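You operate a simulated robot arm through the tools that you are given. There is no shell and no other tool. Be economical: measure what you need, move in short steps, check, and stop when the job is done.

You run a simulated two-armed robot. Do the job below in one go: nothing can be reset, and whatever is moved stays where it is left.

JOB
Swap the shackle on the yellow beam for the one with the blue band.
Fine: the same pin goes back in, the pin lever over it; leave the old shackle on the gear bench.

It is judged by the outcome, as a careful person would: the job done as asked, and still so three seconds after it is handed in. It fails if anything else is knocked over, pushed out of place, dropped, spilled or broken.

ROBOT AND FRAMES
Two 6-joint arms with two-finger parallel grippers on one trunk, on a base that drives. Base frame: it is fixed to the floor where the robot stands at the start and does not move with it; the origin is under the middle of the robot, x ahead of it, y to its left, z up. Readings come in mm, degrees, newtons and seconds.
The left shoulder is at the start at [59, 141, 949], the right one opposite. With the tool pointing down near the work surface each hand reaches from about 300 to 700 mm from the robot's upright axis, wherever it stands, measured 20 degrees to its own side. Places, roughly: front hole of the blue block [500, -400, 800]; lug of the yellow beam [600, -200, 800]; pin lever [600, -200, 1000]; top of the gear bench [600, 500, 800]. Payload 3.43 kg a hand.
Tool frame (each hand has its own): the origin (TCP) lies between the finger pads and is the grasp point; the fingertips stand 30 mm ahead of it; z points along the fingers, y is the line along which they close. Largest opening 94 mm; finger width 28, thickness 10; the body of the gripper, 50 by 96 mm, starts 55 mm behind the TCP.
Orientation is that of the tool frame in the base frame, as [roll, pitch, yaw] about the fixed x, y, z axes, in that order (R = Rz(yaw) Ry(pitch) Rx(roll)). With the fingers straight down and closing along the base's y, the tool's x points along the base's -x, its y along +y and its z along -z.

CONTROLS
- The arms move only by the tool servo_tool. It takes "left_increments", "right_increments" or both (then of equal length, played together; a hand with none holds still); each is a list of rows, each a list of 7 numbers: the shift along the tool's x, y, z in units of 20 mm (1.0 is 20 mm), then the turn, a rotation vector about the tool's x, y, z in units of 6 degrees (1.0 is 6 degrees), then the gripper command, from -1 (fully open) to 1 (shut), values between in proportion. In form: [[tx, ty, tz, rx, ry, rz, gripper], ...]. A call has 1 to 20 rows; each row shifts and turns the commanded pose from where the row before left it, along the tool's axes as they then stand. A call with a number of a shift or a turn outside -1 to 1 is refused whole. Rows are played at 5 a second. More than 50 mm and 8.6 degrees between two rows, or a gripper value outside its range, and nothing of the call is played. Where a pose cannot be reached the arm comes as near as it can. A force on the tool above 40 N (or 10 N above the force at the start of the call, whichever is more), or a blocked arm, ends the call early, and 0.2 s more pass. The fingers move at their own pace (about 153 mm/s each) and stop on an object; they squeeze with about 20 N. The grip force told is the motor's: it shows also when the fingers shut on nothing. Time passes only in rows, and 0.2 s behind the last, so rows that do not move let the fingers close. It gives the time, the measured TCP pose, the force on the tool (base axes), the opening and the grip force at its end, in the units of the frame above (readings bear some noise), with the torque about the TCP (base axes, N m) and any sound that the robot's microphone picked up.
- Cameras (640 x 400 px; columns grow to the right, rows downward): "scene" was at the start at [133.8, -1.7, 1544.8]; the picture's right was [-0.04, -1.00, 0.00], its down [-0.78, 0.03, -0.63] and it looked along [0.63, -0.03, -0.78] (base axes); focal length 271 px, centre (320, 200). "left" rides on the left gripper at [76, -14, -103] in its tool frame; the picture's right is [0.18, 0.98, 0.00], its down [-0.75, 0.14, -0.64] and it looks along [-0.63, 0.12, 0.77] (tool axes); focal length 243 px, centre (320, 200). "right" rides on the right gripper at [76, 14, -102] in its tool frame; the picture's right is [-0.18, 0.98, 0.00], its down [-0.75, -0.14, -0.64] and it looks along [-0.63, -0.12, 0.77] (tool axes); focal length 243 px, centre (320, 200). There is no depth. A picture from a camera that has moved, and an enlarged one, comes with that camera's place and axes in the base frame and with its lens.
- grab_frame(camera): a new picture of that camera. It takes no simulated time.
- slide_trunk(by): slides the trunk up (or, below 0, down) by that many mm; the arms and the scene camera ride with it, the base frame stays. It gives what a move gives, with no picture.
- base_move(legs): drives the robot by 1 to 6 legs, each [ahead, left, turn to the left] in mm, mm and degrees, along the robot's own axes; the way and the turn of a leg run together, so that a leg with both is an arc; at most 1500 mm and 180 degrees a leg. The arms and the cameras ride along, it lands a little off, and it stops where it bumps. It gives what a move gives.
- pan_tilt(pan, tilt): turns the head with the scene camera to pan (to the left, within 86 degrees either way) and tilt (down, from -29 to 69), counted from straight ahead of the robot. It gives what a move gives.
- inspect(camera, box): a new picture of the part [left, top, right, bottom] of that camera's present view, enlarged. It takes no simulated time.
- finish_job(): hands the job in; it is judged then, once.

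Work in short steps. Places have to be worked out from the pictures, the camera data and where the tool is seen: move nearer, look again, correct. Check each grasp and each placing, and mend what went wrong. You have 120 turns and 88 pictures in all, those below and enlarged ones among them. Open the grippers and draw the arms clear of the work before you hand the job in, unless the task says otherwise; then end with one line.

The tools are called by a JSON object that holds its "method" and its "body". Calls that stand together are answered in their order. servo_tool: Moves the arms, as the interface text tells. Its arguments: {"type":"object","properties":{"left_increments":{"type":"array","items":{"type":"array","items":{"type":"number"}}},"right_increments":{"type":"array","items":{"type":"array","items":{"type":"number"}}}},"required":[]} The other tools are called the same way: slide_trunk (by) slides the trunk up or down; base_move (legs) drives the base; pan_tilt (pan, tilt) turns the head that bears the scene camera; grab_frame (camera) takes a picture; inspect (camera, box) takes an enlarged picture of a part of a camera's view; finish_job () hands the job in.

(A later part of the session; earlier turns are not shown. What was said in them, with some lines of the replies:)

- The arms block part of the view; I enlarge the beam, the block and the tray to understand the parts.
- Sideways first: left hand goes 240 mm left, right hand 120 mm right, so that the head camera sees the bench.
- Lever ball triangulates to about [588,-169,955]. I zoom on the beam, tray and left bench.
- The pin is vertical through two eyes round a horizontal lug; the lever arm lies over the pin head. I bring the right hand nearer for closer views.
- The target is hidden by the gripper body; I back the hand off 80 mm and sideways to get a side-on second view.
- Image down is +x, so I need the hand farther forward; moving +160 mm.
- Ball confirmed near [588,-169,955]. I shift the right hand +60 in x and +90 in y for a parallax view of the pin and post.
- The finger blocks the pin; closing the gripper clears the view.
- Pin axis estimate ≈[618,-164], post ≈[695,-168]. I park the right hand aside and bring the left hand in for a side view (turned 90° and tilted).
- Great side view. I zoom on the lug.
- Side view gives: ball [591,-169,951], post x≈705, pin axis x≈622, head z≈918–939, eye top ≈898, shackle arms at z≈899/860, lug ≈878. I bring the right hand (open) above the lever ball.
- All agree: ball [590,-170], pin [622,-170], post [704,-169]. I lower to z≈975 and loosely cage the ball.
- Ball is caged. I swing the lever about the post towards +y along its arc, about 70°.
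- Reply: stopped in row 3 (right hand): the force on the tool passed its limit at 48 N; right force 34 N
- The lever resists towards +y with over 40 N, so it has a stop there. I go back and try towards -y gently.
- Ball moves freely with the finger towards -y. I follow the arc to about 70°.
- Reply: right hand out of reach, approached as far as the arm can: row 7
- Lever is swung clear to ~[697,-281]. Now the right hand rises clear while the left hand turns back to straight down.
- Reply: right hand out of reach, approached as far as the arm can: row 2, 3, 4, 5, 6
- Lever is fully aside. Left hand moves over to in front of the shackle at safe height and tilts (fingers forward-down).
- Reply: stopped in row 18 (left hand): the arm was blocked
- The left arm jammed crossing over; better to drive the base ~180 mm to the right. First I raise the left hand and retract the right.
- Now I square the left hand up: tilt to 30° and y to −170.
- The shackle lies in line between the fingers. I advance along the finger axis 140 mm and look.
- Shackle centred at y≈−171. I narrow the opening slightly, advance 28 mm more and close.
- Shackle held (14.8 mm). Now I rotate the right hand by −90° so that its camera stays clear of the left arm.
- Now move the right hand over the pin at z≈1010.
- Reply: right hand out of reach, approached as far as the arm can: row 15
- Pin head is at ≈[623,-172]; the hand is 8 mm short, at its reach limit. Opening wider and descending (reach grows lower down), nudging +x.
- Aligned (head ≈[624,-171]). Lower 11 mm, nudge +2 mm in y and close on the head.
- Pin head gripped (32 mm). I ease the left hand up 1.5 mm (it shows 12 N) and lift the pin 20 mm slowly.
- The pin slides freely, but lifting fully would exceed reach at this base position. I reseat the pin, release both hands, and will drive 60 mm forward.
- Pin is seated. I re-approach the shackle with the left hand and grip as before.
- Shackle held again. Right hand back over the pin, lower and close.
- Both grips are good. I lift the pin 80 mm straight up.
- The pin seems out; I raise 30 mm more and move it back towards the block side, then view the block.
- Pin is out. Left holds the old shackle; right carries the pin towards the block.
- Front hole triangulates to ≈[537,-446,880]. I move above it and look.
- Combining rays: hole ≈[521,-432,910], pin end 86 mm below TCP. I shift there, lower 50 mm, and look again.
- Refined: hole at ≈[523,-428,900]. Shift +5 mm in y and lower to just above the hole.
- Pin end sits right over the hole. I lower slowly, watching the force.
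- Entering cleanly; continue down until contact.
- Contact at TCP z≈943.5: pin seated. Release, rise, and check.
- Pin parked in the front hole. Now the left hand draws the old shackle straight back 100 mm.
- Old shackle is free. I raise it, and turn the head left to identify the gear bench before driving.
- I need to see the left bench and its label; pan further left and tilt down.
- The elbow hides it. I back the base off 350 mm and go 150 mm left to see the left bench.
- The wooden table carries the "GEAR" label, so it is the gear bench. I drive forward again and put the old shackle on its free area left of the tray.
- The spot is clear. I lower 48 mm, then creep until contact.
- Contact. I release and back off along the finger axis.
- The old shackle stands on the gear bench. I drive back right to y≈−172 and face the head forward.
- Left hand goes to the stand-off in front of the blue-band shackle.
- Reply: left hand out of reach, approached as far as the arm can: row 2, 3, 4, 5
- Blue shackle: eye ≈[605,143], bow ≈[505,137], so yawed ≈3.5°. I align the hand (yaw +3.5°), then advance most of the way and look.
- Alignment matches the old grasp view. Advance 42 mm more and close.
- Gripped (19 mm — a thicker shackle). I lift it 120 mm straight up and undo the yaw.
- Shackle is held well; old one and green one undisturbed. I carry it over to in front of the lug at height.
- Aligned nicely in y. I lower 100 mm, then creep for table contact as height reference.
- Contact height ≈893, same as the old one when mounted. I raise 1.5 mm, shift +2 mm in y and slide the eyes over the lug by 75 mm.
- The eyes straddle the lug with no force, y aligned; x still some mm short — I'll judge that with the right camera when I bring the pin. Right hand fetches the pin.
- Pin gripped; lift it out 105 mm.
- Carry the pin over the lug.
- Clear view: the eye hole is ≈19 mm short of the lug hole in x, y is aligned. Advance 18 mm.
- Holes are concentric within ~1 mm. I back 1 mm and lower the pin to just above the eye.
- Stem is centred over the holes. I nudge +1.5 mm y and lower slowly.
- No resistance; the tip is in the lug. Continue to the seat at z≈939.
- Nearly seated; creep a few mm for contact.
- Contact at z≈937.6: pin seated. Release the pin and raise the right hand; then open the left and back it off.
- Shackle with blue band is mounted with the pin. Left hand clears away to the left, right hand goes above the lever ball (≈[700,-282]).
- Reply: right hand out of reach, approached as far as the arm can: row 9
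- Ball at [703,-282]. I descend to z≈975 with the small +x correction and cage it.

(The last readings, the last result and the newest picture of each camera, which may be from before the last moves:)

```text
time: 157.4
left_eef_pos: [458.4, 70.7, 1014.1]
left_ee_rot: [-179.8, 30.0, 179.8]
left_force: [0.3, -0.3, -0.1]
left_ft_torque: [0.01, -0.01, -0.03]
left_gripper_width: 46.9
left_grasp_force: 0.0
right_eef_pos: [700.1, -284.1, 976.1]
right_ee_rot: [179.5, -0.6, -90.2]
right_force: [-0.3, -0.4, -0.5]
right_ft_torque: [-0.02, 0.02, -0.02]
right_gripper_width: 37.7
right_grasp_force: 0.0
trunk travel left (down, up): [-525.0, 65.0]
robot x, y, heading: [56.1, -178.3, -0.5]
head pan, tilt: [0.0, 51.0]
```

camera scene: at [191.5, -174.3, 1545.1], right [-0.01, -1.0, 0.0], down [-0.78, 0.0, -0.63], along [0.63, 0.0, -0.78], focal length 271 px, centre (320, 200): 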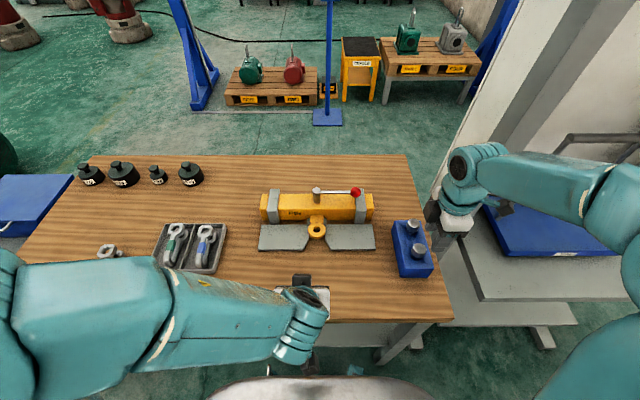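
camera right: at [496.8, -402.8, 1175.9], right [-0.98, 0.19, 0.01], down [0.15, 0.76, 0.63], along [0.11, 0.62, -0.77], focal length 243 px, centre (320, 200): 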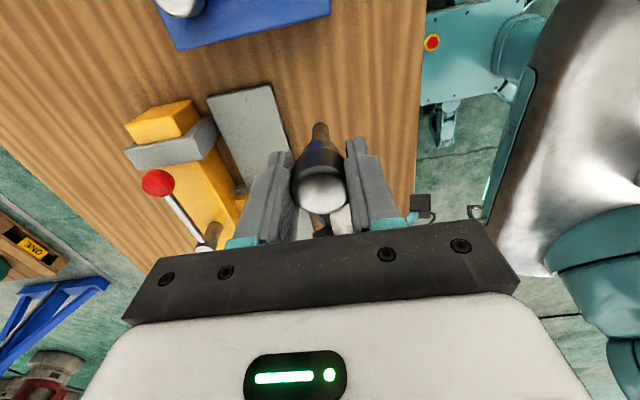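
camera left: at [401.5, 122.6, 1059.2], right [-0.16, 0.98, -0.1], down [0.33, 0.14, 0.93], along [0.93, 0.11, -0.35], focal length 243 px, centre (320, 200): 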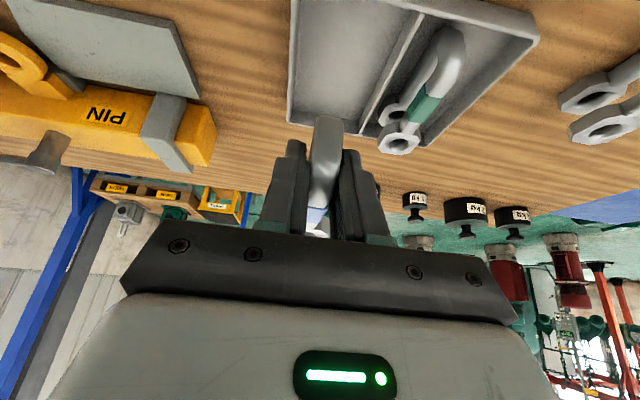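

Swing the lever back along its arc, turning the hand with it (78° first).

{"method": "servo_tool", "body": {"right_increments": [[0, 0, -0.08, 0, 0, 0, 0.2], [-0.031, 0.596, 0, 0, 0, 1, 0.2], [-0.031, 0.596, 0, 0, 0, 1, 0.2], [-0.031, 0.596, 0, 0, 0, 1, 0.2], [-0.031, 0.596, 0, 0, 0, 1, 0.2], [-0.031, 0.596, 0, 0, 0, 1, 0.2], [-0.031, 0.596, 0, 0, 0, 1, 0.2], [-0.031, 0.596, 0, 0, 0, 1, 0.2], [-0.031, 0.596, 0, 0, 0, 1, 0.2], [-0.031, 0.596, 0, 0, 0, 1, 0.2], [-0.031, 0.596, 0, 0, 0, 1, 0.2], [-0.031, 0.596, 0, 0, 0, 1, 0.2], [-0.031, 0.596, 0, 0, 0, 1, 0.2], [-0.031, 0.596, 0, 0, 0, 1, 0.2], [0, 0, 0, 0, 0, 0, 0.2]]}}

{"method": "inspect", "body": {"camera": "right", "box": [160, 60, 480, 260]}}

```text
time: 160.6
left_eef_pos: [457.0, 70.2, 1013.9]
left_ee_rot: [-179.8, 30.1, 179.9]
left_force: [0.0, -0.2, -0.9]
left_ft_torque: [-0.01, 0.02, -0.06]
left_gripper_width: 47.0
left_grasp_force: 0.0
right_eef_pos: [589.7, -193.4, 978.1]
right_ee_rot: [-179.4, -0.7, -168.1]
right_force: [-0.6, 1.4, -0.4]
right_ft_torque: [0.06, 0.03, -0.02]
right_gripper_width: 37.8
right_grasp_force: 0.6
trunk travel left (down, up): [-525.0, 65.0]
robot x, y, heading: [56.6, -181.8, -0.6]
head pan, tilt: [0.0, 51.0]
```

```text
2.00 times, centred on (320, 160) of right
camera zoom: at [514.0, -194.1, 1079.6], right [-0.02, 1.0, -0.01], down [0.77, 0.02, 0.63], along [0.63, 0.01, -0.77], focal length 485 px, centre (320, 280)
```

zoom: 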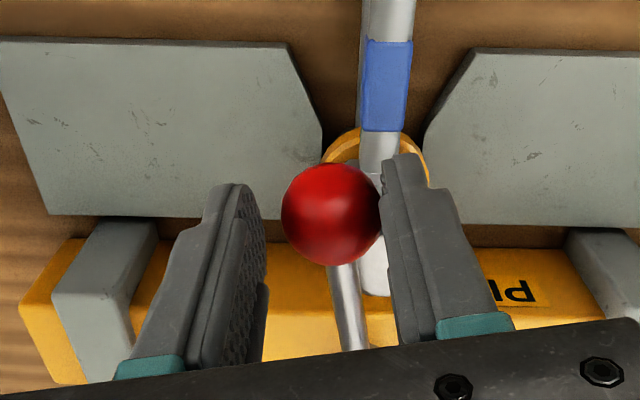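

Ball is ~10° short of home. Continue the last 12° and a little more until it reaches its stop.

{"method": "servo_tool", "body": {"right_increments": [[-0.031, 0.596, 0, 0, 0, 1, 0.2], [-0.031, 0.596, 0, 0, 0, 1, 0.2], [0, 0.15, 0, 0, 0, 0, 0.2], [0, 0.1, 0, 0, 0, 0, 0.2], [0, 0, 0, 0, 0, 0, 0.2]]}}

{"method": "inspect", "body": {"camera": "right", "box": [160, 60, 480, 260]}}

```text
time: 161.8
left_eef_pos: [458.2, 70.2, 1014.7]
left_ee_rot: [-179.7, 30.0, 179.9]
left_force: [-0.2, -0.4, -0.1]
left_ft_torque: [0.0, 0.03, -0.01]
left_gripper_width: 46.9
left_grasp_force: 0.1
right_eef_pos: [586.0, -164.9, 977.8]
right_ee_rot: [-179.4, -0.5, 179.8]
right_force: [-0.4, -4.4, 0.1]
right_ft_torque: [-0.06, 0.05, -0.03]
right_gripper_width: 39.6
right_grasp_force: 1.5
trunk travel left (down, up): [-525.0, 65.0]
robot x, y, heading: [58.5, -175.9, -0.2]
head pan, tilt: [0.0, 51.0]
```

```text
2.00 times, centred on (320, 160) of right
camera zoom: at [512.8, -149.5, 1079.5], right [0.19, 0.98, -0.01], down [0.76, -0.14, 0.64], along [0.62, -0.13, -0.77], focal length 485 px, centre (320, 280)
```

zoom: 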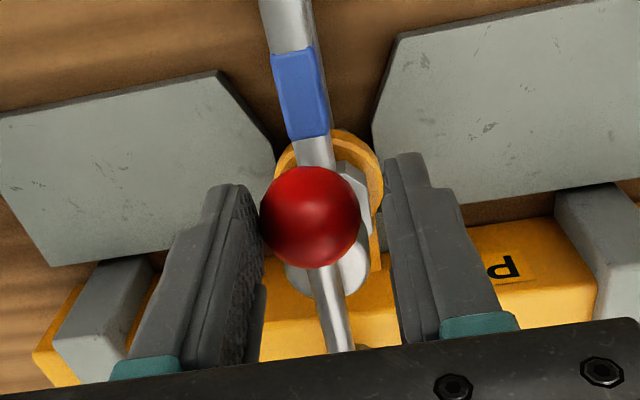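

The ball is at y≈−170 against its stop: lever home over the pin. I open and rise straight up, then check.

{"method": "servo_tool", "body": {"right_increments": [[0, -0.15, 0, 0, 0, 0, -0.3], [0, 0, 0, 0, 0, 0, -0.3], [0, 0, -0.5, 0, 0, 0, -0.3], [0, 0, -1, 0, 0, 0, -0.3], [0, 0, -1, 0, 0, 0, -0.3], [0, 0, -1, 0, 0, 0, -0.3], [0, 0, -1, 0, 0, 0, -0.3], [0.5, -1, 0, 0, 0, 0, -0.5], [0.5, -1, 0, 0, 0, 0, -0.5], [0.5, -1, 0, 0, 0, 0, -0.5], [0.5, -1, 0, 0, 0, 0, -1], [0.5, -1, 0, 0, 0, 0, -1], [0.5, -1, 0, 0, 0, 0, -1], [0.5, -1, 0, 0, 0, 0, -1], [0.5, -1, 0, 0, 0, 0, -1]], "left_increments": [[0, 0, 0, 0, 0, 0, -1], [0, 0, 0, 0, 0, 0, -1], [0, 0, 0, 0, 0, 0, -1], [0, 0, -0.5, 0, 0, 0, -1], [0, 0, -1, 0, 0, 0, -1], [0, 0, -1, 0, 0, 0, -1], [0, 0, -1, 0, 0, 0, -1], [0, 0, -1, 0, 0, 0, -1], [0, 0, 0, 0, 0, 0, -1], [0, 0, 0, 0, 0, 0, -1], [0, 0, 0, 0, 0, 0, -1], [0, 0, 0, 0, 0, 0, -1], [0, 0, 0, 0, 0, 0, -1], [0, 0, 0, 0, 0, 0, -1], [0, 0, 0, 0, 0, 0, -1]]}}

{"method": "grab_frame", "body": {"camera": "scene"}}

{"method": "inspect", "body": {"camera": "scene", "box": [250, 170, 390, 270]}}

```text
time: 165.0
left_eef_pos: [412.0, 72.5, 1091.5]
left_ee_rot: [-179.8, 30.1, 180.0]
left_force: [-0.6, 0.7, 0.7]
left_ft_torque: [0.01, -0.02, 0.0]
left_gripper_width: 93.9
left_grasp_force: 0.1
right_eef_pos: [506.0, -326.2, 1070.2]
right_ee_rot: [-179.4, -0.4, 179.9]
right_force: [0.8, -0.4, 0.5]
right_ft_torque: [0.02, -0.02, 0.02]
right_gripper_width: 93.8
right_grasp_force: 0.0
trunk travel left (down, up): [-525.0, 65.0]
robot x, y, heading: [55.9, -174.0, -0.3]
head pan, tilt: [0.0, 51.0]
```

```text
12 pictures are left
camera scene: at [190.7, -175.4, 1545.2], right [-0.01, -1.0, 0.0], down [-0.78, 0.01, -0.63], along [0.63, 0.0, -0.78], focal length 271 px, centre (320, 200)
```

scene: 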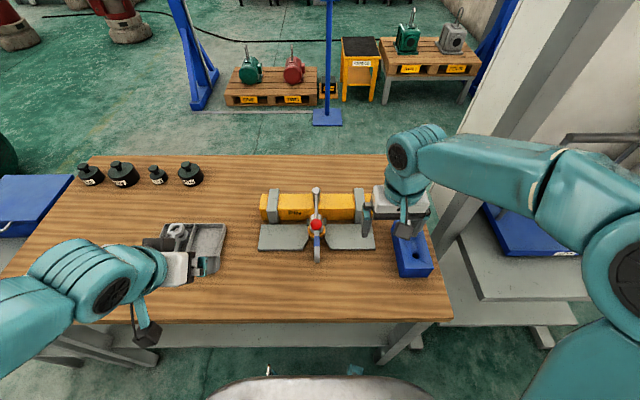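

```text
4.00 times, centred on (320, 220) of scene
camera zoom: at [190.7, -175.4, 1545.2], right [-0.01, -1.0, 0.0], down [-0.78, 0.01, -0.63], along [0.63, 0.0, -0.78], focal length 1083 px, centre (320, 120)
```

zoom: 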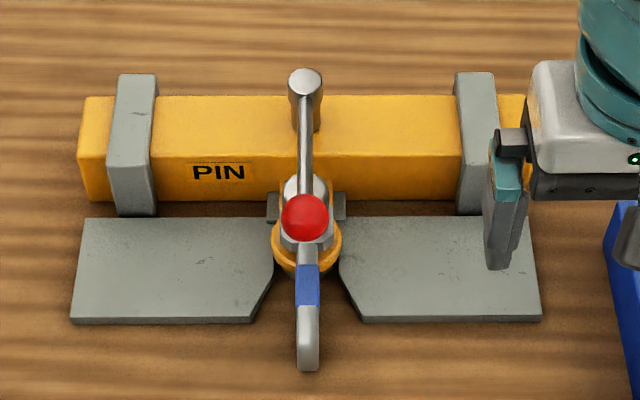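

Lever lies over the pin, blue-band shackle in place. I draw both arms farther clear and check the old shackle and the tray.

{"method": "servo_tool", "body": {"right_increments": [[0.5, -0.5, -1, 0, 0, 0, -1], [0.5, -0.5, -1, 0, 0, 0, -1], [0.5, -0.5, -1, 0, 0, 0, -1], [0.5, -0.5, -1, 0, 0, 0, -1], [0.5, -0.5, -1, 0, 0, 0, -1], [0.5, 0, -1, 0, 0, 0, -1], [0.5, 0, -1, 0, 0, 0, -1]], "left_increments": [[0, -1, -0.8, 0, 0, 0, -1], [0, -1, -0.8, 0, 0, 0, -1], [0, -1, -0.8, 0, 0, 0, -1], [0, -1, -0.8, 0, 0, 0, -1], [0, -1, -0.8, 0, 0, 0, -1], [0, -0.5, -0.8, 0, 0, 0, -1], [0, 0, -0.8, 0, 0, 0, -1]]}}

{"method": "grab_frame", "body": {"camera": "scene"}}

{"method": "grab_frame", "body": {"camera": "left"}}

```text
time: 166.6
left_eef_pos: [356.5, -39.8, 1189.6]
left_ee_rot: [-179.7, 30.1, 180.0]
left_force: [-0.1, 0.3, -0.8]
left_ft_torque: [-0.01, 0.01, -0.01]
left_gripper_width: 94.0
left_grasp_force: 0.0
right_eef_pos: [439.5, -373.9, 1210.9]
right_ee_rot: [-179.4, -0.5, 180.0]
right_force: [0.1, 0.5, 0.1]
right_ft_torque: [-0.04, -0.02, -0.03]
right_gripper_width: 93.9
right_grasp_force: 0.0
trunk travel left (down, up): [-525.0, 65.0]
robot x, y, heading: [56.9, -177.7, -0.3]
head pan, tilt: [0.0, 51.0]
```

```text
10 pictures are left
camera scene: at [191.5, -173.8, 1545.1], right [-0.01, -1.0, 0.0], down [-0.78, 0.01, -0.63], along [0.63, 0.0, -0.78], focal length 271 px, centre (320, 200)
```

scene: 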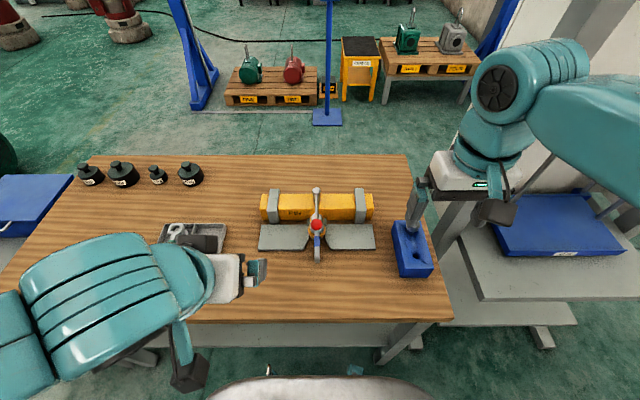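

```text
9 pictures are left
camera left: at [239.0, -53.5, 1240.0], right [-0.16, 0.98, -0.1], down [0.33, 0.14, 0.93], along [0.93, 0.11, -0.35], focal length 243 px, centre (320, 200)
```

left: 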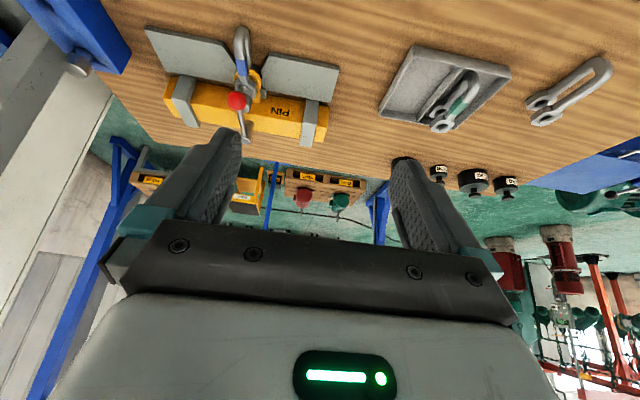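

Everything is in place: blue-band shackle mounted with the same pin, lever over it, old shackle on the gear bench, both grippers open and clear. I hand in.

{"method": "finish_job", "body": {}}

```text
The job is handed in.
```

The shackle with the blue band is on the yellow beam's lug, with the same pin back in and the lever swung over it. The old shackle is on the gear bench, left of the tray.
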